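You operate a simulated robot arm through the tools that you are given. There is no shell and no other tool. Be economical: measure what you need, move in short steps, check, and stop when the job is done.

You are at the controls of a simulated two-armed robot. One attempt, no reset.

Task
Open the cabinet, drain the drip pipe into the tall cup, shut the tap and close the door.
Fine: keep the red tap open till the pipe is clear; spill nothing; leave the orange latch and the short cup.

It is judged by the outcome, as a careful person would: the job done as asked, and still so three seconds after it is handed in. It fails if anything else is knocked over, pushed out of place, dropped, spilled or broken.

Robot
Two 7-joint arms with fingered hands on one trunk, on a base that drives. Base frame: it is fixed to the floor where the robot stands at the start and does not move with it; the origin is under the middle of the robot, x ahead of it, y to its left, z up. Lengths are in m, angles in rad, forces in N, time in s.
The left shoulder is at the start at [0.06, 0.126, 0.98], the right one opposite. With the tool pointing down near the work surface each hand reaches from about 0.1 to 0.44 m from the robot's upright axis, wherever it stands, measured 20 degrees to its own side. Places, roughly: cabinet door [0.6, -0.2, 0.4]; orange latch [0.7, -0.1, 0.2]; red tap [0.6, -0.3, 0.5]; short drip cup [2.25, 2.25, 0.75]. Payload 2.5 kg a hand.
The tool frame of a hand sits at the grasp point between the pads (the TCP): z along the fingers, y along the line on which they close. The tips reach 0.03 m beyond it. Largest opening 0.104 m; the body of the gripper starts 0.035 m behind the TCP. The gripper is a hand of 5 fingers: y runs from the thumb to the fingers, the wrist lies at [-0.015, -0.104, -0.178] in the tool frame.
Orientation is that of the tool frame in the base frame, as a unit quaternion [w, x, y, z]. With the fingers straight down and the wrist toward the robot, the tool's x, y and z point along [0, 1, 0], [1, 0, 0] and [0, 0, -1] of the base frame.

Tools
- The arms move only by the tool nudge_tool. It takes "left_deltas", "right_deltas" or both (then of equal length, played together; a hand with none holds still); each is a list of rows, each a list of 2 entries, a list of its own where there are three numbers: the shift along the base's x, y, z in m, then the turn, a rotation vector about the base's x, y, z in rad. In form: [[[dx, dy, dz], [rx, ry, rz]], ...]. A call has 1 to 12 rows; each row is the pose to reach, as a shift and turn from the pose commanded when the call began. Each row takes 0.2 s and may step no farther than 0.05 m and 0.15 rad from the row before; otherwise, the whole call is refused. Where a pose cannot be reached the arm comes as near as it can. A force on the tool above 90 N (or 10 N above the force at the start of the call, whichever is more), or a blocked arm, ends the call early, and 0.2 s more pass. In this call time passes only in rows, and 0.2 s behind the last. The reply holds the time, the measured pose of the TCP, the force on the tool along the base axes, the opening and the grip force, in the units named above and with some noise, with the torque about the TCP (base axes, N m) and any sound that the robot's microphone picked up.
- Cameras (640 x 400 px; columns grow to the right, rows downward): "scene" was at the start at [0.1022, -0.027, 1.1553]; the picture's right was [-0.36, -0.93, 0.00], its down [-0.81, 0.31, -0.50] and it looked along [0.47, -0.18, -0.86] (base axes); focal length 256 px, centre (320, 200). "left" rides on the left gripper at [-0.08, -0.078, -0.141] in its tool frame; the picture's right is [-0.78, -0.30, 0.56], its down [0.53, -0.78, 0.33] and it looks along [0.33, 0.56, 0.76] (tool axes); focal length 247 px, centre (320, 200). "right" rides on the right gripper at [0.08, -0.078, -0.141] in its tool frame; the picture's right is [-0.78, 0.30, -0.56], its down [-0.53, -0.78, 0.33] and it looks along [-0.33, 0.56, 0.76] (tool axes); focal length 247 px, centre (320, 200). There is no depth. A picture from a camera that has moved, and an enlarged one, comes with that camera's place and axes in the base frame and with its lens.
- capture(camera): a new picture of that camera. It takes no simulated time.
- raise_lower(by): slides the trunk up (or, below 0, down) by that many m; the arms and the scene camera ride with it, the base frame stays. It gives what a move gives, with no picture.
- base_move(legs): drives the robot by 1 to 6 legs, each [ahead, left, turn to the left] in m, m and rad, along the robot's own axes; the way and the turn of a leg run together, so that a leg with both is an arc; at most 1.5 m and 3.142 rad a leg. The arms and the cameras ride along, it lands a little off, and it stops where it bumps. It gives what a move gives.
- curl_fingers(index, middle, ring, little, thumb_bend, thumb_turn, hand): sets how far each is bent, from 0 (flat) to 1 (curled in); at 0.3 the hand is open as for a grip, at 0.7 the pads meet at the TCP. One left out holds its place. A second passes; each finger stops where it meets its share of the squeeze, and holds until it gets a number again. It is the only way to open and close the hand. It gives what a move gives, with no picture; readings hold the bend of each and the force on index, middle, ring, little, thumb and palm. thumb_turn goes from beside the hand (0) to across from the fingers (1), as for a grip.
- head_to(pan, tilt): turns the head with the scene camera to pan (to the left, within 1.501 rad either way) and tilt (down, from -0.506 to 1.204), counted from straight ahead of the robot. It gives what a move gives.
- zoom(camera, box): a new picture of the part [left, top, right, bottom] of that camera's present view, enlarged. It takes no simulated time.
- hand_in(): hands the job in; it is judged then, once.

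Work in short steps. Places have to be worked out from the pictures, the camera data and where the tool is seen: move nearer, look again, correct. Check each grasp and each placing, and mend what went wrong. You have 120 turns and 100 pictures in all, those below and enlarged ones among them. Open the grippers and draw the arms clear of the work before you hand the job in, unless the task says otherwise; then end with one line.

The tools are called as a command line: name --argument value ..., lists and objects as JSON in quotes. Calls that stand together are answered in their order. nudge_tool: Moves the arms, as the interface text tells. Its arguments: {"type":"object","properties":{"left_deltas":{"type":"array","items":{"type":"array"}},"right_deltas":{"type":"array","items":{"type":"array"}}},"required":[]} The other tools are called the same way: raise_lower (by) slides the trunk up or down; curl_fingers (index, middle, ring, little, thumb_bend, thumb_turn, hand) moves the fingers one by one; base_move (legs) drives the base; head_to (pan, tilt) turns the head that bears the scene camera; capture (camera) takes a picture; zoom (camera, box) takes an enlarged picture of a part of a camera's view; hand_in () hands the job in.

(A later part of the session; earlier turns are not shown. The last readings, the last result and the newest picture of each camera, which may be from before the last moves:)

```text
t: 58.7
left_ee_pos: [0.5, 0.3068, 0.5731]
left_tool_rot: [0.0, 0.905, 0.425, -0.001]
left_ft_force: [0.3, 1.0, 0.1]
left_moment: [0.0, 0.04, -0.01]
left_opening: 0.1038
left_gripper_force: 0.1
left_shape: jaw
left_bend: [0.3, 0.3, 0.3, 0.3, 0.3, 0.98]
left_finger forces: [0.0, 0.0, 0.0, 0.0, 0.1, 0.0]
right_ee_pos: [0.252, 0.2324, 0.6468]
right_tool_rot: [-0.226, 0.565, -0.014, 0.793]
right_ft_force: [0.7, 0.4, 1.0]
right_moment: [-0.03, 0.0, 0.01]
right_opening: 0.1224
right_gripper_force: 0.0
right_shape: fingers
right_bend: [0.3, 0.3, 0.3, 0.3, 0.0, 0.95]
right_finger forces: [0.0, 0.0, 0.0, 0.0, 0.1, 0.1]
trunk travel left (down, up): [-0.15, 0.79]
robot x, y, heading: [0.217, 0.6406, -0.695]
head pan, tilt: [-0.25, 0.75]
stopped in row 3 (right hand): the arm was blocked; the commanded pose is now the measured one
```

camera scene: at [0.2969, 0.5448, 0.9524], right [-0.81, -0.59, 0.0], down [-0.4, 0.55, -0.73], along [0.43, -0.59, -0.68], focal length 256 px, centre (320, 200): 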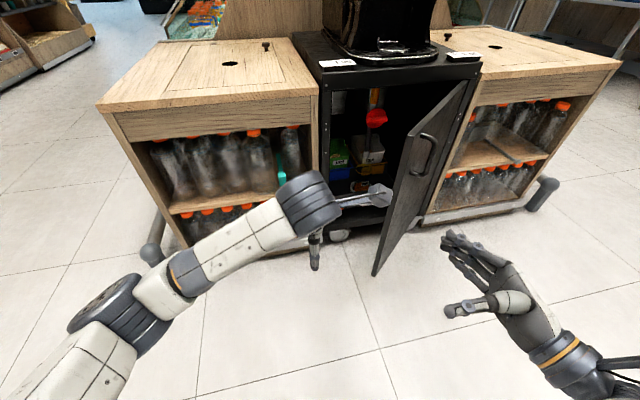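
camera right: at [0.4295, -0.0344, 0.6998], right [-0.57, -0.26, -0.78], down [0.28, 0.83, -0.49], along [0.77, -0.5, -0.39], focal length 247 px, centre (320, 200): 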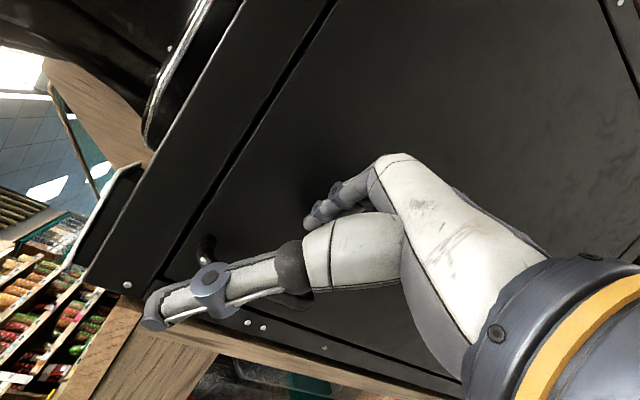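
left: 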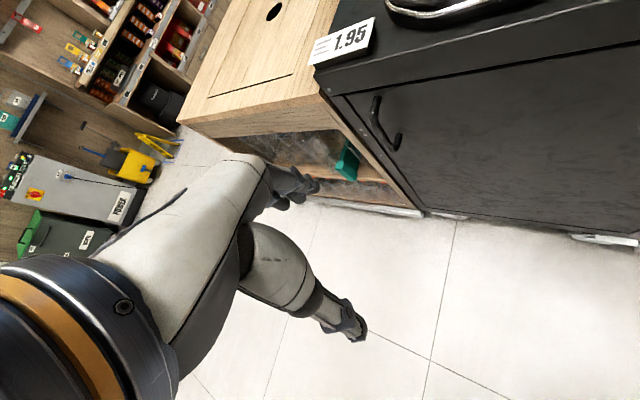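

Raising stays blocked. Alternative: turn the robot −0.5 rad so the right hand trails behind; then the left hand enters inside the door edge. Drive: left 0.12, turn, then toward the cabinet.

base_move --legs '[[0, 0.12, 0], [0, 0, -0.5], [0.28, 0.153, 0]]'

head_to --pan -0.1 --tilt 0.75

capture --camera "scene"

```text
t: 63.1
left_ee_pos: [0.6279, 0.1019, 0.5736]
left_tool_rot: [0.0, 0.982, 0.19, 0.0]
left_ft_force: [-0.3, 0.2, -0.7]
left_moment: [0.02, 0.01, 0.0]
left_opening: 0.104
left_gripper_force: 0.1
left_shape: jaw
left_bend: [0.3, 0.3, 0.3, 0.3, 0.3, 0.98]
left_finger forces: [0.0, 0.0, 0.0, 0.0, 0.1, 0.0]
right_ee_pos: [0.3729, 0.1539, 0.6468]
right_tool_rot: [-0.024, 0.544, -0.154, 0.824]
right_ft_force: [0.3, 0.2, -0.6]
right_moment: [0.01, -0.04, 0.01]
right_opening: 0.1227
right_gripper_force: 0.1
right_shape: fingers
right_bend: [0.3, 0.3, 0.3, 0.3, 0.0, 0.95]
right_finger forces: [0.0, 0.0, 0.0, 0.0, 0.0, 0.0]
trunk travel left (down, up): [-0.15, 0.79]
robot x, y, heading: [0.5375, 0.5299, -1.194]
head pan, tilt: [-0.25, 0.75]
```

```text
t: 63.8
left_ee_pos: [0.6286, 0.1012, 0.5723]
left_tool_rot: [-0.001, 0.982, 0.19, -0.001]
left_ft_force: [0.5, 0.3, -0.3]
left_moment: [0.02, 0.01, -0.03]
left_opening: 0.1037
left_gripper_force: 0.0
left_shape: jaw
left_bend: [0.3, 0.3, 0.3, 0.3, 0.3, 0.98]
left_finger forces: [0.0, 0.1, 0.0, 0.0, 0.0, 0.1]
right_ee_pos: [0.3732, 0.1542, 0.6458]
right_tool_rot: [-0.024, 0.544, -0.154, 0.825]
right_ft_force: [-0.1, -0.5, 0.6]
right_moment: [-0.01, -0.01, -0.02]
right_opening: 0.1227
right_gripper_force: 0.1
right_shape: fingers
right_bend: [0.3, 0.3, 0.3, 0.3, 0.0, 0.95]
right_finger forces: [0.0, 0.0, 0.2, 0.0, 0.0, 0.1]
trunk travel left (down, up): [-0.15, 0.79]
robot x, y, heading: [0.5386, 0.5296, -1.195]
head pan, tilt: [-0.099, 0.75]
```

```text
55 pictures are left
camera scene: at [0.5764, 0.4086, 0.9524], right [-0.96, -0.27, 0.0], down [-0.19, 0.66, -0.73], along [0.2, -0.7, -0.68], focal length 256 px, centre (320, 200)
```

scene: 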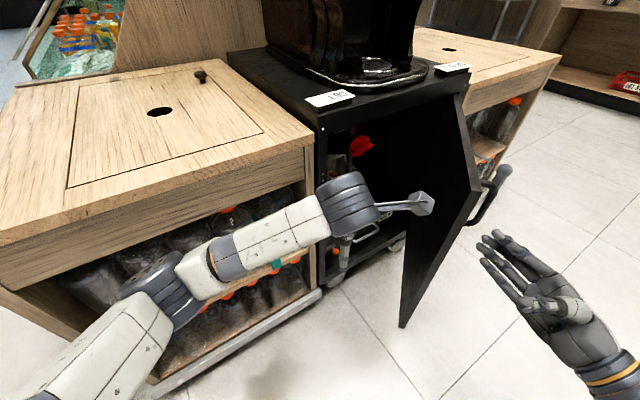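

The left hand is inside the door edge. Sweep right along the arc with base legs.

base_move --legs '[[0.06, -0.12, 0], [0.03, -0.1, 0], [0.0, -0.12, 0]]'

capture --camera "scene"

```text
t: 66.7
left_ee_pos: [0.3472, -0.1072, 0.5732]
left_tool_rot: [-0.001, 0.982, 0.19, 0.001]
left_ft_force: [0.0, -1.0, -0.3]
left_moment: [0.0, -0.01, -0.02]
left_opening: 0.104
left_gripper_force: 0.0
left_shape: jaw
left_bend: [0.3, 0.3, 0.3, 0.3, 0.3, 0.98]
left_finger forces: [0.0, 0.0, 0.1, 0.1, 0.0, 0.1]
right_ee_pos: [0.093, -0.0556, 0.6464]
right_tool_rot: [-0.023, 0.544, -0.152, 0.825]
right_ft_force: [0.9, 0.2, 0.4]
right_moment: [0.0, 0.01, -0.01]
right_opening: 0.1226
right_gripper_force: 0.0
right_shape: fingers
right_bend: [0.3, 0.3, 0.3, 0.3, 0.0, 0.95]
right_finger forces: [0.0, 0.0, 0.0, 0.0, 0.0, 0.0]
trunk travel left (down, up): [-0.15, 0.79]
robot x, y, heading: [0.2577, 0.3194, -1.191]
head pan, tilt: [-0.099, 0.75]
```

```text
54 pictures are left
camera scene: at [0.2949, 0.2, 0.9524], right [-0.96, -0.28, 0.0], down [-0.19, 0.66, -0.73], along [0.2, -0.7, -0.68], focal length 256 px, centre (320, 200)
```

scene: 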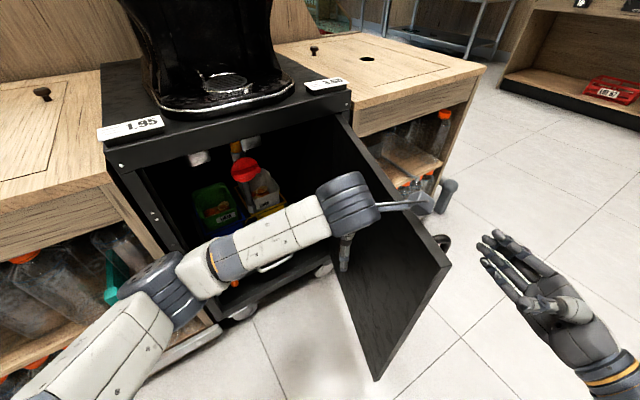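

Door is ~75° open. Push further in two more legs.

base_move --legs '[[0.027, -0.12, 0], [0.05, -0.11, 0]]'

capture --camera "scene"

```text
t: 68.9
left_ee_pos: [0.1744, -0.2529, 0.5704]
left_tool_rot: [-0.016, 0.977, 0.212, 0.019]
left_ft_force: [5.1, 34.1, 8.4]
left_moment: [-0.73, -0.3, 1.36]
left_opening: 0.1001
left_gripper_force: 0.0
left_shape: jaw
left_bend: [0.38, 0.39, 0.29, 0.3, 0.3, 0.97]
left_finger forces: [9.2, 27.3, 0.1, 0.0, 0.1, 0.0]
right_ee_pos: [-0.0909, -0.2115, 0.6467]
right_tool_rot: [-0.025, 0.544, -0.15, 0.825]
right_ft_force: [-0.5, 0.2, 0.0]
right_moment: [0.01, 0.02, 0.0]
right_opening: 0.1226
right_gripper_force: 0.0
right_shape: fingers
right_bend: [0.3, 0.3, 0.3, 0.3, 0.0, 0.95]
right_finger forces: [0.0, 0.0, 0.1, 0.0, 0.0, 0.0]
trunk travel left (down, up): [-0.15, 0.79]
robot x, y, heading: [0.0725, 0.1633, -1.186]
head pan, tilt: [-0.099, 0.75]
stopped in leg 2: the force on the tool passed its limit at 95 N (the readings are from after the stop); the commanded pose is now the measured one
```

```text
53 pictures are left
camera scene: at [0.1086, 0.0447, 0.9526], right [-0.96, -0.28, 0.0], down [-0.19, 0.65, -0.73], along [0.21, -0.7, -0.68], focal length 256 px, centre (320, 200)
```

scene: 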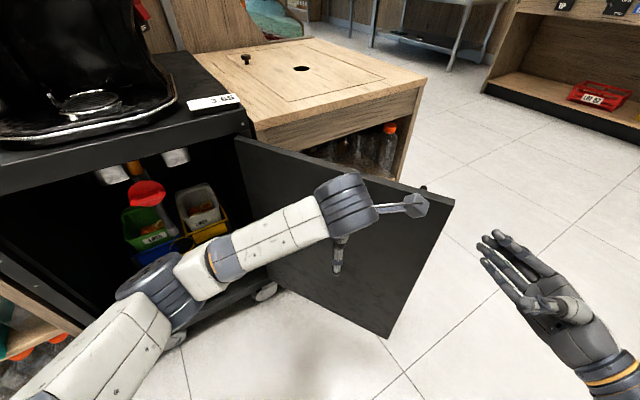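

The door is now well past 90° (against its stop). Back away left and zoom into the interior from here first.

zoom --camera "scene" --box '[80, 140, 280, 300]'

base_move --legs '[[0.0, 0.15, 0], [-0.15, 0.1, 0], [0, 0, 0.5]]'

head_to --pan -0.2 --tilt 0.7

capture --camera "scene"

```text
2.50 times, centred on (180, 220) of scene
camera zoom: at [0.1086, 0.0447, 0.9526], right [-0.96, -0.28, 0.0], down [-0.19, 0.65, -0.73], along [0.21, -0.7, -0.68], focal length 640 px, centre (670, 150)
```

zoom: 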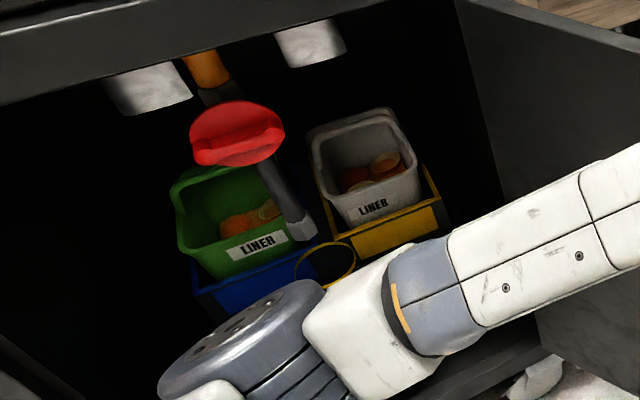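

```text
t: 72.8
left_ee_pos: [0.5384, 0.0775, 0.5704]
left_tool_rot: [-0.018, 0.895, 0.445, 0.014]
left_ft_force: [0.2, -0.3, 0.8]
left_moment: [0.01, 0.0, -0.03]
left_opening: 0.1038
left_gripper_force: 0.0
left_shape: jaw
left_bend: [0.3, 0.3, 0.3, 0.3, 0.3, 0.97]
left_finger forces: [0.1, 0.1, 0.0, 0.1, 0.0, 0.0]
right_ee_pos: [0.2838, -0.0139, 0.6469]
right_tool_rot: [-0.229, 0.565, -0.012, 0.792]
right_ft_force: [0.4, -0.1, 1.0]
right_moment: [0.02, 0.03, -0.02]
right_opening: 0.1223
right_gripper_force: 0.0
right_shape: fingers
right_bend: [0.3, 0.3, 0.3, 0.3, 0.0, 0.95]
right_finger forces: [0.0, 0.1, 0.1, 0.0, 0.0, 0.0]
trunk travel left (down, up): [-0.15, 0.79]
robot x, y, heading: [0.2511, 0.3971, -0.685]
head pan, tilt: [-0.099, 0.75]
```

```text
t: 73.5
left_ee_pos: [0.5379, 0.0754, 0.5706]
left_tool_rot: [-0.018, 0.895, 0.446, 0.013]
left_ft_force: [-0.7, -0.3, 0.0]
left_moment: [-0.03, 0.02, -0.01]
left_opening: 0.1037
left_gripper_force: 0.0
left_shape: jaw
left_bend: [0.3, 0.3, 0.3, 0.3, 0.3, 0.97]
left_finger forces: [0.1, 0.1, 0.0, 0.1, 0.0, 0.0]
right_ee_pos: [0.2835, -0.0135, 0.6472]
right_tool_rot: [-0.229, 0.566, -0.012, 0.792]
right_ft_force: [-0.5, -0.5, 0.0]
right_moment: [0.0, 0.01, -0.02]
right_opening: 0.1225
right_gripper_force: 0.0
right_shape: fingers
right_bend: [0.3, 0.3, 0.3, 0.3, 0.0, 0.95]
right_finger forces: [0.0, 0.0, 0.1, 0.1, 0.0, 0.1]
trunk travel left (down, up): [-0.15, 0.79]
robot x, y, heading: [0.2472, 0.394, -0.692]
head pan, tilt: [-0.201, 0.7]
```

```text
51 pictures are left
camera scene: at [0.3317, 0.3004, 0.9566], right [-0.78, -0.63, 0.0], down [-0.41, 0.5, -0.76], along [0.48, -0.59, -0.64], focal length 256 px, centre (320, 200)
```

scene: 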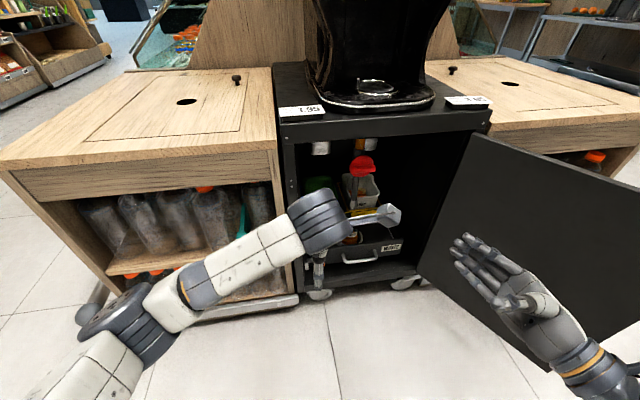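

Door is wide open. Triangulation: tap ≈[0.64,-0.28,0.54], spout end ≈[0.67,-0.31,0.36], a ring (cup rim?) right under it at z≈0.29. I retract the left arm from view, lower the trunk and look closer.

nudge_tool --left_deltas '[[[0.0, 0.045, 0], [0, 0, 0]], [[0.0, 0.09, 0], [0, 0, 0]], [[0.0, 0.135, 0.02], [0, 0, 0]], [[0.02, 0.175, 0.03], [0, 0, 0]], [[0.04, 0.21, 0.03], [0, 0, 0]]]'

raise_lower --by -0.12

head_to --pan -0.35 --tilt 0.75

zoom --camera "scene" --box '[220, 110, 380, 270]'

```text
t: 74.7
left_ee_pos: [0.5914, 0.2615, 0.6062]
left_tool_rot: [-0.019, 0.895, 0.445, 0.014]
left_ft_force: [0.2, -0.5, 0.0]
left_moment: [0.02, -0.02, 0.0]
left_opening: 0.104
left_gripper_force: 0.1
left_shape: jaw
left_bend: [0.3, 0.3, 0.3, 0.3, 0.3, 0.97]
left_finger forces: [0.1, 0.1, 0.0, 0.0, 0.0, 0.1]
left hand out of reach, approached as far as the arm can: row 4, 5
right_ee_pos: [0.2844, -0.0139, 0.6462]
right_tool_rot: [-0.23, 0.565, -0.013, 0.792]
right_ft_force: [-0.1, -0.6, -0.6]
right_moment: [-0.04, 0.04, -0.03]
right_opening: 0.1226
right_gripper_force: 0.1
right_shape: fingers
right_bend: [0.3, 0.3, 0.3, 0.3, 0.0, 0.95]
right_finger forces: [0.0, 0.0, 0.0, 0.0, 0.0, 0.0]
trunk travel left (down, up): [-0.15, 0.79]
robot x, y, heading: [0.2467, 0.3923, -0.688]
head pan, tilt: [-0.201, 0.7]
```

```text
t: 76.2
left_ee_pos: [0.5899, 0.2613, 0.4851]
left_tool_rot: [-0.019, 0.895, 0.446, 0.012]
left_ft_force: [1.5, -0.3, -0.6]
left_moment: [-0.02, -0.01, -0.01]
left_opening: 0.1041
left_gripper_force: 0.1
left_shape: jaw
left_bend: [0.3, 0.3, 0.3, 0.3, 0.3, 0.97]
left_finger forces: [0.0, 0.1, 0.0, 0.0, 0.0, 0.1]
right_ee_pos: [0.2852, -0.0132, 0.5275]
right_tool_rot: [-0.229, 0.565, -0.012, 0.792]
right_ft_force: [-0.4, -0.2, -0.5]
right_moment: [-0.02, -0.02, 0.01]
right_opening: 0.1224
right_gripper_force: 0.0
right_shape: fingers
right_bend: [0.3, 0.3, 0.3, 0.3, 0.0, 0.95]
right_finger forces: [0.0, 0.0, 0.0, 0.0, 0.0, 0.0]
trunk travel left (down, up): [-0.03, 0.91]
robot x, y, heading: [0.2476, 0.3935, -0.682]
head pan, tilt: [-0.201, 0.7]
```

```text
t: 76.9
left_ee_pos: [0.5921, 0.2617, 0.4853]
left_tool_rot: [-0.019, 0.895, 0.445, 0.014]
left_ft_force: [-0.5, 0.6, 0.8]
left_moment: [0.05, -0.02, 0.0]
left_opening: 0.1039
left_gripper_force: 0.1
left_shape: jaw
left_bend: [0.3, 0.3, 0.3, 0.3, 0.3, 0.97]
left_finger forces: [0.0, 0.0, 0.1, 0.0, 0.0, 0.0]
right_ee_pos: [0.2842, -0.0133, 0.5264]
right_tool_rot: [-0.229, 0.565, -0.014, 0.793]
right_ft_force: [0.0, -0.3, 0.1]
right_moment: [-0.01, 0.02, -0.03]
right_opening: 0.1225
right_gripper_force: 0.1
right_shape: fingers
right_bend: [0.3, 0.3, 0.3, 0.3, 0.0, 0.95]
right_finger forces: [0.0, 0.0, 0.0, 0.0, 0.0, 0.1]
trunk travel left (down, up): [-0.03, 0.91]
robot x, y, heading: [0.2476, 0.396, -0.688]
head pan, tilt: [-0.351, 0.75]
```

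```text
2.50 times, centred on (300, 190) of scene
camera zoom: at [0.3202, 0.2949, 0.8324], right [-0.86, -0.51, 0.0], down [-0.35, 0.59, -0.73], along [0.37, -0.63, -0.68], focal length 640 px, centre (370, 225)
```

zoom: 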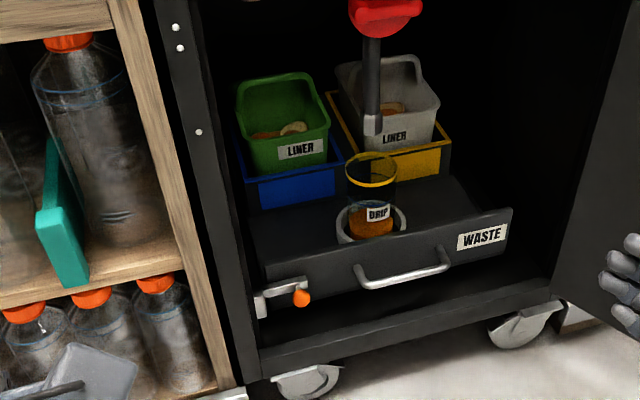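

The clear DRIP cup (yellow rim) sits in its holder directly under the spout, partly filled. Now look at the tap and pipe.

head_to --pan -0.3 --tilt 0.45

capture --camera "scene"

zoom --camera "scene" --box '[270, 150, 370, 250]'

```text
t: 77.7
left_ee_pos: [0.5923, 0.2624, 0.4848]
left_tool_rot: [-0.019, 0.895, 0.445, 0.014]
left_ft_force: [-0.1, -1.0, -0.5]
left_moment: [-0.01, -0.02, 0.0]
left_opening: 0.1039
left_gripper_force: 0.0
left_shape: jaw
left_bend: [0.3, 0.3, 0.3, 0.3, 0.3, 0.97]
left_finger forces: [0.1, 0.0, 0.0, 0.0, 0.0, 0.0]
right_ee_pos: [0.284, -0.0145, 0.5276]
right_tool_rot: [-0.229, 0.564, -0.012, 0.793]
right_ft_force: [0.2, 0.1, -0.4]
right_moment: [-0.04, -0.02, 0.01]
right_opening: 0.1224
right_gripper_force: 0.0
right_shape: fingers
right_bend: [0.3, 0.3, 0.3, 0.3, 0.0, 0.95]
right_finger forces: [0.0, 0.1, 0.1, 0.1, 0.1, 0.1]
trunk travel left (down, up): [-0.03, 0.91]
robot x, y, heading: [0.2475, 0.3954, -0.684]
head pan, tilt: [-0.3, 0.45]
```

```text
49 pictures are left
camera scene: at [0.3287, 0.2896, 0.8588], right [-0.83, -0.55, 0.0], down [-0.24, 0.36, -0.9], along [0.5, -0.75, -0.44], focal length 256 px, centre (320, 200)
```

scene: 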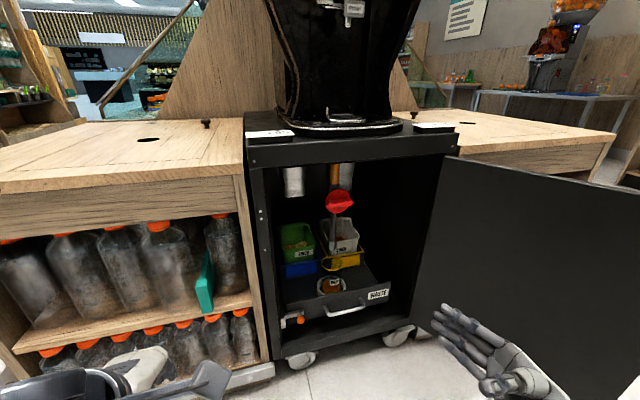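

```text
4.00 times, centred on (320, 200) of scene
camera zoom: at [0.3287, 0.2896, 0.8588], right [-0.83, -0.55, 0.0], down [-0.24, 0.36, -0.9], along [0.5, -0.75, -0.44], focal length 1024 px, centre (320, 200)
```

zoom: 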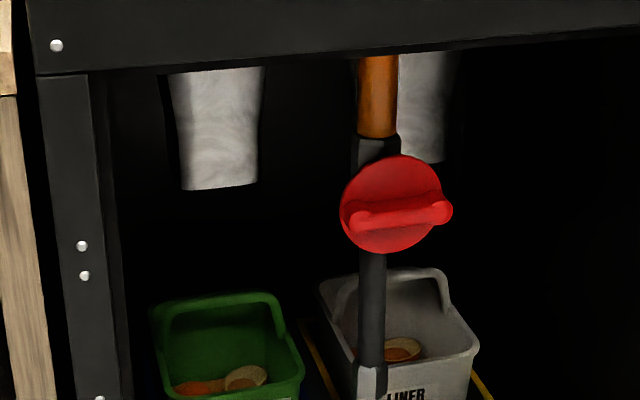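

The red tap's bar is horizontal (closed), pipe above is full (amber). I'll use the right index as a straight poker to turn the bar. First level the right hand so its long axis points at the cabinet, index out, other fingers curled.

nudge_tool --right_deltas '[[[0.03, 0.003, 0.0], [-0.079, 0.052, 0.006]], [[0.06, 0.006, 0.0], [-0.158, 0.104, 0.012]], [[0.09, 0.009, 0.0], [-0.237, 0.156, 0.019]], [[0.11, 0.011, 0.0], [-0.316, 0.208, 0.026]], [[0.127, 0.012, 0.0], [-0.396, 0.26, 0.032]]]'

curl_fingers --hand "right" --index 0.0 --middle 1.0 --ring 1.0 --little 1.0 --thumb_bend 1.0 --thumb_turn 1.0

head_to --pan -0.35 --tilt 0.6

capture --camera "scene"

```text
t: 78.9
left_ee_pos: [0.5916, 0.2625, 0.4848]
left_tool_rot: [-0.017, 0.895, 0.445, 0.014]
left_ft_force: [0.2, -0.1, 0.3]
left_moment: [0.0, -0.01, 0.0]
left_opening: 0.104
left_gripper_force: 0.0
left_shape: jaw
left_bend: [0.3, 0.3, 0.3, 0.3, 0.3, 0.97]
left_finger forces: [0.0, 0.1, 0.0, 0.0, 0.1, 0.0]
right_ee_pos: [0.4112, -0.0011, 0.5272]
right_tool_rot: [-0.123, 0.697, 0.124, 0.696]
right_ft_force: [0.2, -0.1, 0.3]
right_moment: [-0.02, -0.01, 0.05]
right_opening: 0.1225
right_gripper_force: 0.2
right_shape: fingers
right_bend: [0.3, 0.3, 0.3, 0.3, 0.0, 0.95]
right_finger forces: [0.0, 0.0, 0.0, 0.0, 0.0, 0.0]
trunk travel left (down, up): [-0.03, 0.91]
robot x, y, heading: [0.2495, 0.3926, -0.685]
head pan, tilt: [-0.3, 0.45]
```

```text
t: 79.9
left_ee_pos: [0.5913, 0.2619, 0.4853]
left_tool_rot: [-0.018, 0.895, 0.444, 0.014]
left_ft_force: [-0.8, -0.3, -1.2]
left_moment: [-0.02, 0.02, 0.0]
left_opening: 0.1041
left_gripper_force: 0.0
left_shape: jaw
left_bend: [0.3, 0.3, 0.3, 0.3, 0.3, 0.97]
left_finger forces: [0.0, 0.1, 0.1, 0.1, 0.1, 0.0]
right_ee_pos: [0.4111, -0.0024, 0.527]
right_tool_rot: [-0.122, 0.697, 0.123, 0.696]
right_ft_force: [-1.0, -0.6, -0.5]
right_moment: [-0.02, -0.02, -0.02]
right_opening: 0.0461
right_gripper_force: 0.0
right_shape: fingers
right_bend: [0.0, 1.0, 1.0, 1.0, 1.0, 1.0]
right_finger forces: [0.0, 0.1, 0.1, 0.0, 0.0, 0.0]
trunk travel left (down, up): [-0.03, 0.91]
robot x, y, heading: [0.2458, 0.3932, -0.69]
head pan, tilt: [-0.3, 0.45]
```

```text
t: 80.6
left_ee_pos: [0.5916, 0.2625, 0.4855]
left_tool_rot: [-0.019, 0.895, 0.444, 0.013]
left_ft_force: [0.3, -0.2, 0.6]
left_moment: [-0.01, 0.0, -0.02]
left_opening: 0.1038
left_gripper_force: 0.0
left_shape: jaw
left_bend: [0.3, 0.3, 0.3, 0.3, 0.3, 0.97]
left_finger forces: [0.0, 0.0, 0.0, 0.0, 0.1, 0.0]
right_ee_pos: [0.411, -0.0009, 0.5278]
right_tool_rot: [-0.123, 0.697, 0.124, 0.696]
right_ft_force: [0.3, 0.2, 1.3]
right_moment: [0.01, -0.01, 0.01]
right_opening: 0.046
right_gripper_force: 0.1
right_shape: fingers
right_bend: [0.0, 1.0, 1.0, 1.0, 1.0, 1.0]
right_finger forces: [0.0, 0.0, 0.1, 0.0, 0.1, 0.0]
trunk travel left (down, up): [-0.03, 0.91]
robot x, y, heading: [0.2507, 0.396, -0.688]
head pan, tilt: [-0.351, 0.6]
```

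```text
47 pictures are left
camera scene: at [0.323, 0.2901, 0.8453], right [-0.86, -0.51, 0.0], down [-0.29, 0.49, -0.83], along [0.42, -0.71, -0.56], focal length 256 px, centre (320, 200)
```

scene: 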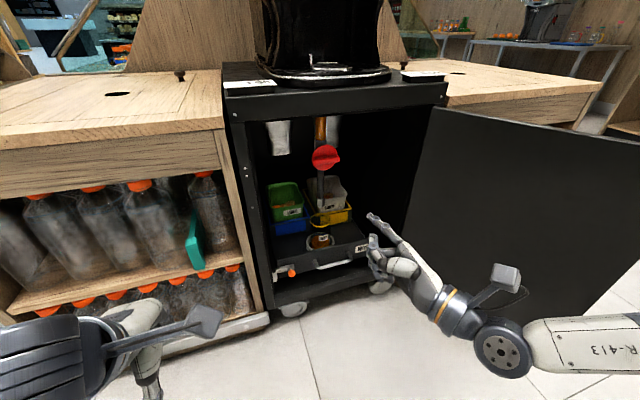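

The index tip points at the cabinet. Tap bar's right end is ~0.27 m ahead of the tip. Retract the left hand a little, then drive ahead 0.19 and 0.04 right.

nudge_tool --left_deltas '[[[-0.03, 0.025, 0], [0, 0, 0]], [[-0.06, 0.05, 0], [0, 0, 0]], [[-0.09, 0.075, 0], [0, 0, 0]]]'

base_move --legs '[[0.19, -0.04, 0]]'

capture --camera "scene"

capture --camera "right"

```text
t: 81.4
left_ee_pos: [0.5247, 0.2427, 0.5141]
left_tool_rot: [-0.019, 0.895, 0.445, 0.014]
left_ft_force: [-0.2, 0.9, -0.5]
left_moment: [0.0, -0.04, 0.01]
left_opening: 0.1038
left_gripper_force: 0.0
left_shape: jaw
left_bend: [0.3, 0.3, 0.3, 0.3, 0.3, 0.98]
left_finger forces: [0.0, 0.1, 0.0, 0.0, 0.0, 0.0]
left hand out of reach, approached as far as the arm can: row 1, 2, 3
right_ee_pos: [0.4118, -0.0006, 0.5275]
right_tool_rot: [-0.122, 0.696, 0.122, 0.696]
right_ft_force: [0.6, 0.2, -0.1]
right_moment: [0.01, 0.01, 0.04]
right_opening: 0.0459
right_gripper_force: 0.1
right_shape: fingers
right_bend: [0.0, 1.0, 1.0, 1.0, 1.0, 1.0]
right_finger forces: [0.0, 0.1, 0.0, 0.0, 0.0, 0.0]
trunk travel left (down, up): [-0.03, 0.91]
robot x, y, heading: [0.2508, 0.3955, -0.684]
head pan, tilt: [-0.351, 0.6]
```

```text
t: 83.0
left_ee_pos: [0.6447, 0.092, 0.5139]
left_tool_rot: [-0.02, 0.895, 0.446, 0.013]
left_ft_force: [0.5, 0.6, 0.6]
left_moment: [0.01, 0.0, -0.01]
left_opening: 0.1037
left_gripper_force: 0.1
left_shape: jaw
left_bend: [0.3, 0.3, 0.3, 0.3, 0.3, 0.98]
left_finger forces: [0.1, 0.0, 0.0, 0.0, 0.0, 0.0]
right_ee_pos: [0.5331, -0.1507, 0.5259]
right_tool_rot: [-0.123, 0.696, 0.124, 0.696]
right_ft_force: [-0.2, -0.6, -0.1]
right_moment: [-0.04, 0.0, -0.01]
right_opening: 0.0458
right_gripper_force: 0.0
right_shape: fingers
right_bend: [0.0, 1.0, 1.0, 1.0, 1.0, 1.0]
right_finger forces: [0.0, 0.0, 0.0, 0.0, 0.0, 0.0]
trunk travel left (down, up): [-0.03, 0.91]
robot x, y, heading: [0.3673, 0.2446, -0.69]
head pan, tilt: [-0.351, 0.6]
```

```text
46 pictures are left
camera scene: at [0.4438, 0.1396, 0.8453], right [-0.86, -0.51, 0.0], down [-0.29, 0.49, -0.83], along [0.42, -0.71, -0.56], focal length 256 px, centre (320, 200)
```

scene: 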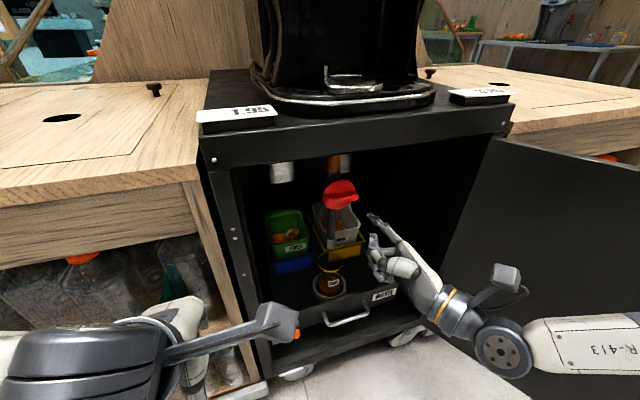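

```text
45 pictures are left
camera right: at [0.3726, -0.1276, 0.6059], right [-0.42, -0.47, -0.78], down [0.05, 0.84, -0.54], along [0.91, -0.26, -0.33], focal length 247 px, centre (320, 200)
```

right: 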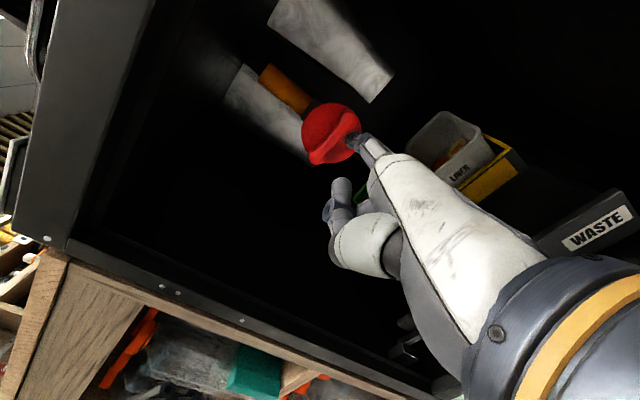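

Tip ≈[0.553,-0.243,0.543]; tap ≈[0.642,-0.281,0.541]; the tip is aligned with the bar's right end, 0.093 short. Raise 0.03 then go forward ~0.08 above the bar end.

nudge_tool --right_deltas '[[[0, 0, 0.03], [0, 0, 0]], [[0.023, -0.019, 0.03], [0, 0, 0]], [[0.046, -0.0385, 0.03], [0, 0, 0]], [[0.061, -0.051, 0.03], [0, 0, 0]]]'

zoom --camera "scene" --box '[300, 150, 400, 250]'

zoom --camera "right" --box '[270, 60, 430, 160]'

```text
t: 84.0
left_ee_pos: [0.6454, 0.0928, 0.515]
left_tool_rot: [-0.019, 0.895, 0.445, 0.014]
left_ft_force: [0.2, 0.7, -0.5]
left_moment: [0.02, 0.03, 0.01]
left_opening: 0.1038
left_gripper_force: 0.1
left_shape: jaw
left_bend: [0.3, 0.3, 0.3, 0.3, 0.3, 0.98]
left_finger forces: [0.1, 0.1, 0.0, 0.0, 0.0, 0.0]
right_ee_pos: [0.5932, -0.203, 0.5575]
right_tool_rot: [-0.122, 0.696, 0.124, 0.696]
right_ft_force: [-0.2, -0.1, 1.6]
right_moment: [-0.02, 0.0, 0.02]
right_opening: 0.0461
right_gripper_force: 0.1
right_shape: fingers
right_bend: [0.0, 1.0, 1.0, 1.0, 1.0, 1.0]
right_finger forces: [0.0, 0.1, 0.1, 0.0, 0.0, 0.1]
trunk travel left (down, up): [-0.03, 0.91]
robot x, y, heading: [0.3698, 0.2459, -0.687]
head pan, tilt: [-0.351, 0.6]
```

```text
4.00 times, centred on (350, 200) of scene
camera zoom: at [0.4438, 0.1396, 0.8453], right [-0.86, -0.51, 0.0], down [-0.29, 0.49, -0.83], along [0.42, -0.71, -0.56], focal length 1024 px, centre (200, 200)
```

zoom: 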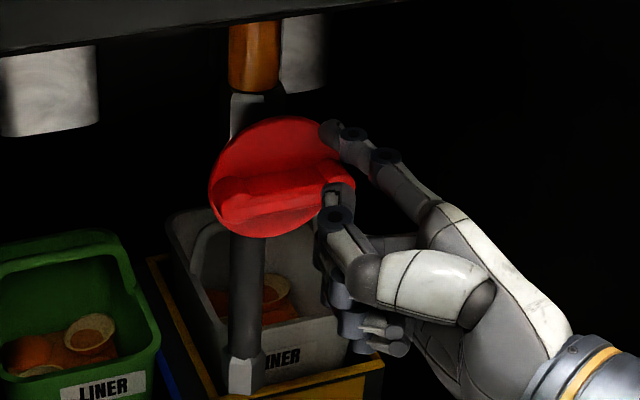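

```text
4.00 times, centred on (350, 110) of right
camera zoom: at [0.4339, -0.179, 0.6355], right [-0.42, -0.47, -0.78], down [0.05, 0.84, -0.53], along [0.91, -0.26, -0.33], focal length 988 px, centre (200, 560)
```

zoom: 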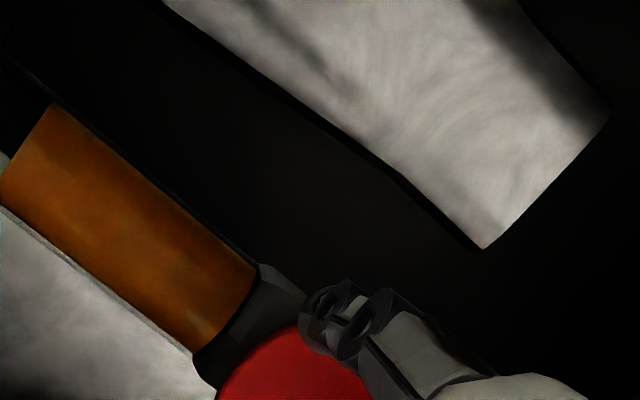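

Index is beside/above the bar's right end but the curled thumb is in front; swing the thumb away (unbent), then shift 1 cm left and press down gently.

curl_fingers --hand "right" --thumb_bend 0.0

nudge_tool --right_deltas '[[[0.008, 0.006, 0], [0, 0, 0]], [[0.008, 0.006, -0.01], [0, 0, 0]], [[0.008, 0.006, -0.018], [0, 0, 0]]]'

zoom --camera "scene" --box '[300, 150, 400, 250]'

```text
t: 85.0
left_ee_pos: [0.6453, 0.0924, 0.5149]
left_tool_rot: [-0.02, 0.895, 0.445, 0.014]
left_ft_force: [-0.5, 0.6, 0.1]
left_moment: [-0.01, -0.01, -0.02]
left_opening: 0.1038
left_gripper_force: 0.0
left_shape: jaw
left_bend: [0.3, 0.3, 0.3, 0.3, 0.3, 0.98]
left_finger forces: [0.0, 0.1, 0.1, 0.0, 0.1, 0.1]
right_ee_pos: [0.5935, -0.2037, 0.5561]
right_tool_rot: [-0.123, 0.696, 0.123, 0.696]
right_ft_force: [0.0, 0.1, 0.1]
right_moment: [-0.04, 0.0, -0.02]
right_opening: 0.1603
right_gripper_force: 0.1
right_shape: fingers
right_bend: [0.0, 1.0, 1.0, 1.0, 0.0, 0.95]
right_finger forces: [0.0, 0.0, 0.1, 0.0, 0.0, 0.0]
trunk travel left (down, up): [-0.03, 0.91]
robot x, y, heading: [0.3713, 0.2417, -0.682]
head pan, tilt: [-0.351, 0.6]
```

```text
t: 85.8
left_ee_pos: [0.6461, 0.0916, 0.5142]
left_tool_rot: [-0.019, 0.895, 0.446, 0.014]
left_ft_force: [0.4, -0.1, -0.6]
left_moment: [0.01, -0.01, -0.03]
left_opening: 0.1039
left_gripper_force: 0.0
left_shape: jaw
left_bend: [0.3, 0.3, 0.3, 0.3, 0.3, 0.98]
left_finger forces: [0.1, 0.1, 0.1, 0.1, 0.0, 0.0]
right_ee_pos: [0.6018, -0.197, 0.5395]
right_tool_rot: [-0.124, 0.696, 0.123, 0.696]
right_ft_force: [0.1, -0.8, 0.2]
right_moment: [0.01, 0.02, 0.01]
right_opening: 0.1607
right_gripper_force: 0.0
right_shape: fingers
right_bend: [0.0, 1.0, 1.0, 1.0, 0.0, 0.95]
right_finger forces: [0.0, 0.0, 0.0, 0.0, 0.0, 0.0]
trunk travel left (down, up): [-0.03, 0.91]
robot x, y, heading: [0.3658, 0.246, -0.687]
head pan, tilt: [-0.351, 0.6]
```

```text
4.00 times, centred on (350, 200) of scene
camera zoom: at [0.4438, 0.1396, 0.8453], right [-0.86, -0.51, 0.0], down [-0.29, 0.49, -0.83], along [0.42, -0.71, -0.56], focal length 1024 px, centre (200, 200)
```

zoom: 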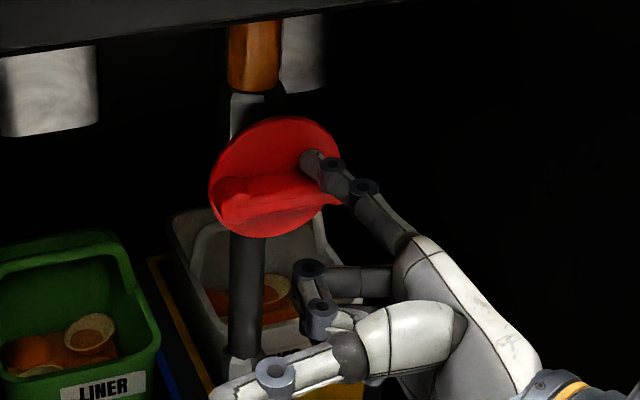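

The index sits on top of the bar's right end. Push down in a small arc, watching force and bar angle.

nudge_tool --right_deltas '[[[0, 0, -0.008], [0, 0, 0]], [[0, 0, -0.016], [0, 0, 0]], [[0.001, 0.001, -0.022], [0, 0, 0]]]'

zoom --camera "scene" --box '[300, 150, 400, 250]'

```text
t: 86.6
left_ee_pos: [0.6453, 0.0934, 0.513]
left_tool_rot: [-0.02, 0.895, 0.446, 0.013]
left_ft_force: [-0.7, -0.6, 0.0]
left_moment: [-0.04, 0.01, 0.0]
left_opening: 0.1039
left_gripper_force: 0.0
left_shape: jaw
left_bend: [0.3, 0.3, 0.3, 0.3, 0.3, 0.98]
left_finger forces: [0.0, 0.0, 0.1, 0.1, 0.0, 0.1]
right_ee_pos: [0.6022, -0.1958, 0.5161]
right_tool_rot: [-0.124, 0.697, 0.123, 0.696]
right_ft_force: [-0.7, -1.3, 2.7]
right_moment: [-0.19, -0.07, -0.1]
right_opening: 0.1623
right_gripper_force: 0.4
right_shape: fingers
right_bend: [0.0, 1.0, 1.0, 1.0, 0.0, 0.95]
right_finger forces: [2.0, 0.0, 0.0, 0.0, 0.0, 0.0]
trunk travel left (down, up): [-0.03, 0.91]
robot x, y, heading: [0.3679, 0.2477, -0.684]
head pan, tilt: [-0.351, 0.6]
```

```text
4.00 times, centred on (350, 200) of scene
camera zoom: at [0.4438, 0.1397, 0.8453], right [-0.86, -0.51, 0.0], down [-0.29, 0.49, -0.83], along [0.42, -0.71, -0.56], focal length 1024 px, centre (200, 200)
```

zoom: 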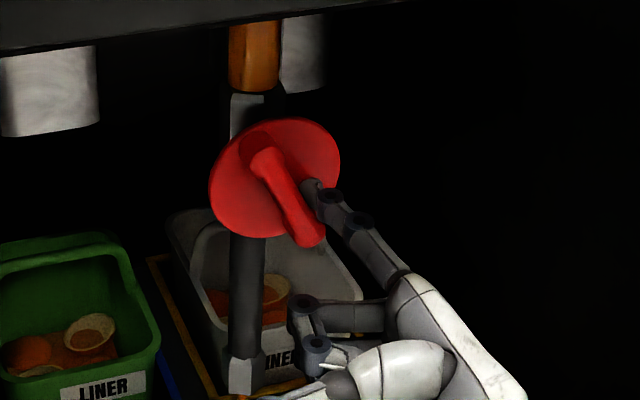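

The bar turned ~55–60° easily. Continue pushing left/down to bring it vertical.

nudge_tool --right_deltas '[[[0.003, 0.004, -0.006], [0, 0, 0]], [[0.007, 0.0085, -0.009], [0, 0, 0]], [[0.0105, 0.0125, -0.009], [0, 0, 0]]]'

zoom --camera "scene" --box '[280, 140, 400, 320]'

```text
t: 87.4
left_ee_pos: [0.6454, 0.0922, 0.5132]
left_tool_rot: [-0.019, 0.895, 0.446, 0.013]
left_ft_force: [0.8, -0.3, 0.2]
left_moment: [0.02, 0.0, 0.01]
left_opening: 0.1039
left_gripper_force: 0.1
left_shape: jaw
left_bend: [0.3, 0.3, 0.3, 0.3, 0.3, 0.98]
left_finger forces: [0.1, 0.1, 0.1, 0.0, 0.0, 0.0]
right_ee_pos: [0.612, -0.1832, 0.507]
right_tool_rot: [-0.122, 0.696, 0.122, 0.697]
right_ft_force: [-7.9, -4.8, 2.7]
right_moment: [-0.16, -0.2, -0.97]
right_opening: 0.1695
right_gripper_force: 4.2
right_shape: fingers
right_bend: [0.0, 1.0, 1.0, 1.0, 0.0, 0.95]
right_finger forces: [9.0, 0.1, 0.1, 0.0, 0.1, 0.0]
trunk travel left (down, up): [-0.03, 0.91]
robot x, y, heading: [0.3689, 0.2437, -0.683]
head pan, tilt: [-0.351, 0.6]
```

```text
2.22 times, centred on (340, 230) of scene
camera zoom: at [0.4434, 0.1396, 0.8453], right [-0.86, -0.51, 0.0], down [-0.29, 0.49, -0.83], along [0.42, -0.71, -0.56], focal length 569 px, centre (276, 133)
```

zoom: 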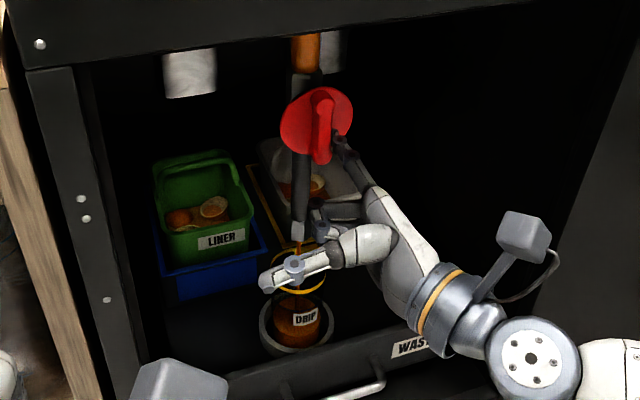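

Bar is vertical, and juice is streaming into the cup. I hold it and wait, checking the pipe and cup level.

curl_fingers --hand "right" --thumb_bend 0.5

zoom --camera "scene" --box '[280, 140, 400, 320]'

```text
t: 88.4
left_ee_pos: [0.6457, 0.0931, 0.5151]
left_tool_rot: [-0.02, 0.895, 0.446, 0.014]
left_ft_force: [0.1, -0.1, -0.3]
left_moment: [-0.02, 0.01, -0.01]
left_opening: 0.1042
left_gripper_force: 0.0
left_shape: jaw
left_bend: [0.3, 0.3, 0.3, 0.3, 0.3, 0.98]
left_finger forces: [0.1, 0.0, 0.1, 0.0, 0.0, 0.1]
right_ee_pos: [0.6121, -0.1837, 0.5077]
right_tool_rot: [-0.123, 0.696, 0.123, 0.697]
right_ft_force: [-8.7, -4.0, 2.6]
right_moment: [-0.15, -0.17, -1.02]
right_opening: 0.1304
right_gripper_force: 4.9
right_shape: fingers
right_bend: [0.0, 1.0, 1.0, 1.0, 0.5, 1.0]
right_finger forces: [9.7, 0.1, 0.1, 0.1, 0.0, 0.0]
trunk travel left (down, up): [-0.03, 0.91]
robot x, y, heading: [0.369, 0.244, -0.685]
head pan, tilt: [-0.351, 0.6]
```

```text
2.22 times, centred on (340, 230) of scene
camera zoom: at [0.4436, 0.1396, 0.8453], right [-0.86, -0.51, 0.0], down [-0.29, 0.49, -0.83], along [0.42, -0.71, -0.56], focal length 569 px, centre (276, 133)
```

zoom: 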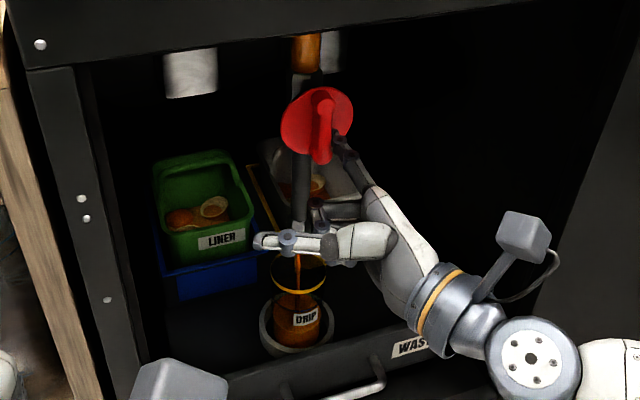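

Zoom on the cup level and the pipe window.

zoom --camera "scene" --box '[310, 240, 360, 305]'

zoom --camera "scene" --box '[310, 145, 360, 200]'

```text
6.15 times, centred on (335, 272) of scene
camera zoom: at [0.4436, 0.1396, 0.8453], right [-0.86, -0.51, 0.0], down [-0.29, 0.49, -0.83], along [0.42, -0.71, -0.56], focal length 1574 px, centre (228, -246)
```

zoom: 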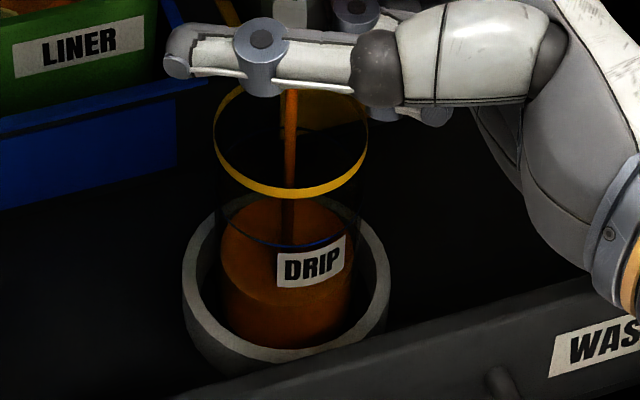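

```text
7.27 times, centred on (335, 172) of scene
camera zoom: at [0.4436, 0.1396, 0.8453], right [-0.86, -0.51, 0.0], down [-0.29, 0.49, -0.83], along [0.42, -0.71, -0.56], focal length 1861 px, centre (211, 400)
```

zoom: 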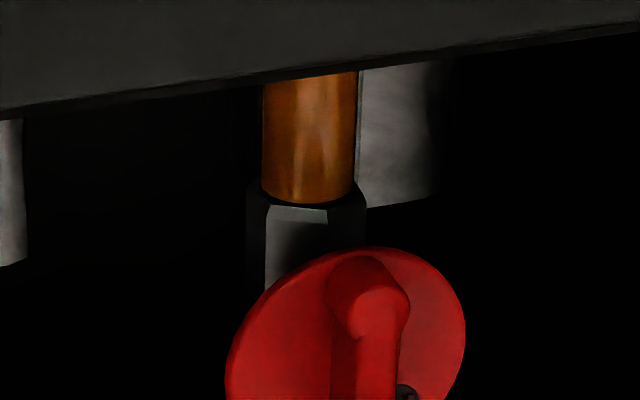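

Level about half the cup; a blue mark is above the liquid. Wait another second and compare.

curl_fingers --hand "right" --thumb_bend 0.6

zoom --camera "scene" --box '[310, 240, 360, 305]'

```text
t: 89.4
left_ee_pos: [0.6461, 0.0939, 0.5145]
left_tool_rot: [-0.02, 0.895, 0.446, 0.014]
left_ft_force: [-0.5, 0.7, 0.0]
left_moment: [-0.02, -0.02, 0.0]
left_opening: 0.104
left_gripper_force: 0.1
left_shape: jaw
left_bend: [0.3, 0.3, 0.3, 0.3, 0.3, 0.98]
left_finger forces: [0.0, 0.0, 0.0, 0.0, 0.0, 0.0]
right_ee_pos: [0.6137, -0.184, 0.509]
right_tool_rot: [-0.122, 0.696, 0.124, 0.697]
right_ft_force: [-9.8, -4.8, 1.7]
right_moment: [-0.2, -0.21, -1.01]
right_opening: 0.118
right_gripper_force: 4.8
right_shape: fingers
right_bend: [0.0, 1.0, 1.0, 1.0, 0.6, 1.0]
right_finger forces: [9.7, 0.1, 0.0, 0.0, 0.0, 0.1]
trunk travel left (down, up): [-0.03, 0.91]
robot x, y, heading: [0.3647, 0.2448, -0.689]
head pan, tilt: [-0.351, 0.6]
```

```text
6.15 times, centred on (335, 272) of scene
camera zoom: at [0.4436, 0.1396, 0.8453], right [-0.86, -0.51, 0.0], down [-0.29, 0.49, -0.83], along [0.42, -0.71, -0.56], focal length 1574 px, centre (228, -246)
```

zoom: 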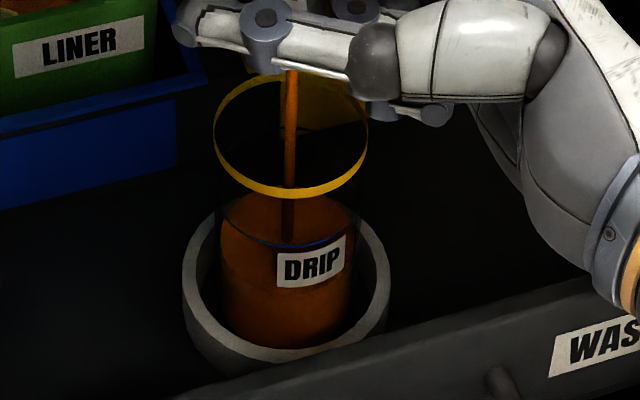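

The level rises slowly with ample room. Wait ~2.6 s with stationary rows, then check.

nudge_tool --right_deltas '[[[0, 0, 0], [0, 0, 0]], [[0, 0, 0], [0, 0, 0]], [[0, 0, 0], [0, 0, 0]], [[0, 0, 0], [0, 0, 0]], [[0, 0, 0], [0, 0, 0]], [[0, 0, 0], [0, 0, 0]], [[0, 0, 0], [0, 0, 0]], [[0, 0, 0], [0, 0, 0]], [[0, 0, 0], [0, 0, 0]], [[0, 0, 0], [0, 0, 0]]]'

zoom --camera "scene" --box '[285, 145, 385, 305]'

```text
t: 91.6
left_ee_pos: [0.6444, 0.0929, 0.5144]
left_tool_rot: [-0.019, 0.895, 0.445, 0.014]
left_ft_force: [0.0, -1.1, 0.0]
left_moment: [-0.01, 0.01, 0.01]
left_opening: 0.104
left_gripper_force: 0.2
left_shape: jaw
left_bend: [0.3, 0.3, 0.3, 0.3, 0.3, 0.98]
left_finger forces: [0.0, 0.0, 0.0, 0.0, 0.0, 0.0]
right_ee_pos: [0.6124, -0.1837, 0.5079]
right_tool_rot: [-0.122, 0.696, 0.123, 0.697]
right_ft_force: [-10.6, -4.8, 1.9]
right_moment: [-0.14, -0.18, -1.04]
right_opening: 0.1181
right_gripper_force: 5.3
right_shape: fingers
right_bend: [0.0, 1.0, 1.0, 1.0, 0.6, 1.0]
right_finger forces: [9.6, 0.1, 0.0, 0.0, 0.0, 0.1]
trunk travel left (down, up): [-0.03, 0.91]
robot x, y, heading: [0.3674, 0.2471, -0.688]
head pan, tilt: [-0.351, 0.6]
```

```text
2.50 times, centred on (335, 225) of scene
camera zoom: at [0.4436, 0.1396, 0.8453], right [-0.86, -0.51, 0.0], down [-0.29, 0.49, -0.83], along [0.42, -0.71, -0.56], focal length 640 px, centre (282, 138)
```

zoom: 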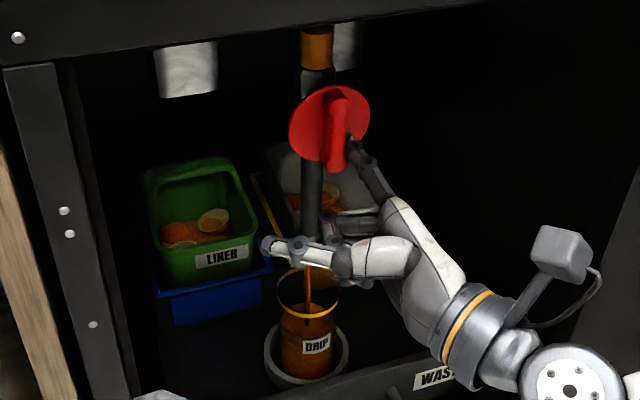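

Still streaming. Wait 1.6 s more and zoom the cup closely.

nudge_tool --right_deltas '[[[0, 0, 0], [0, 0, 0]], [[0, 0, 0], [0, 0, 0]], [[0, 0, 0], [0, 0, 0]], [[0, 0, 0], [0, 0, 0]], [[0, 0, 0], [0, 0, 0]], [[0, 0, 0], [0, 0, 0]], [[0, 0, 0], [0, 0, 0]]]'

zoom --camera "scene" --box '[310, 240, 360, 305]'

zoom --camera "scene" --box '[310, 145, 360, 200]'

```text
t: 93.2
left_ee_pos: [0.6454, 0.0927, 0.5143]
left_tool_rot: [-0.019, 0.895, 0.446, 0.013]
left_ft_force: [-0.2, -0.2, -0.3]
left_moment: [-0.01, 0.02, 0.01]
left_opening: 0.1038
left_gripper_force: 0.0
left_shape: jaw
left_bend: [0.3, 0.3, 0.3, 0.3, 0.3, 0.98]
left_finger forces: [0.0, 0.1, 0.0, 0.0, 0.1, 0.0]
right_ee_pos: [0.6121, -0.1837, 0.5073]
right_tool_rot: [-0.122, 0.696, 0.124, 0.696]
right_ft_force: [-10.1, -4.9, 1.9]
right_moment: [-0.13, -0.17, -1.01]
right_opening: 0.1181
right_gripper_force: 4.6
right_shape: fingers
right_bend: [0.0, 1.0, 1.0, 1.0, 0.6, 1.0]
right_finger forces: [9.8, 0.1, 0.1, 0.0, 0.0, 0.0]
trunk travel left (down, up): [-0.03, 0.91]
robot x, y, heading: [0.3719, 0.2474, -0.687]
head pan, tilt: [-0.351, 0.6]
```

```text
6.15 times, centred on (335, 272) of scene
camera zoom: at [0.4436, 0.1396, 0.8453], right [-0.86, -0.51, 0.0], down [-0.29, 0.49, -0.83], along [0.42, -0.71, -0.56], focal length 1574 px, centre (228, -246)
```

zoom: 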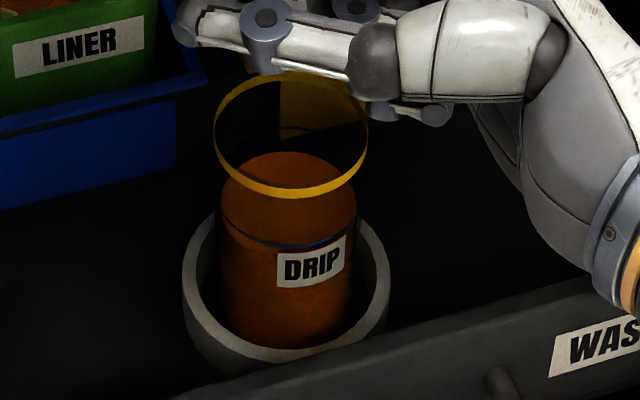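

```text
7.27 times, centred on (335, 172) of scene
camera zoom: at [0.4436, 0.1396, 0.8453], right [-0.86, -0.51, 0.0], down [-0.29, 0.49, -0.83], along [0.42, -0.71, -0.56], focal length 1861 px, centre (211, 400)
```

zoom: 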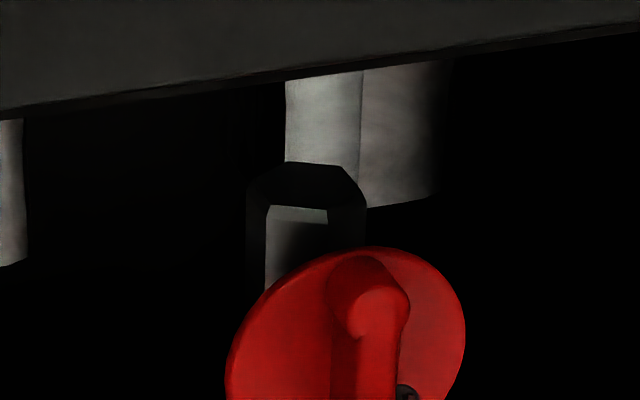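

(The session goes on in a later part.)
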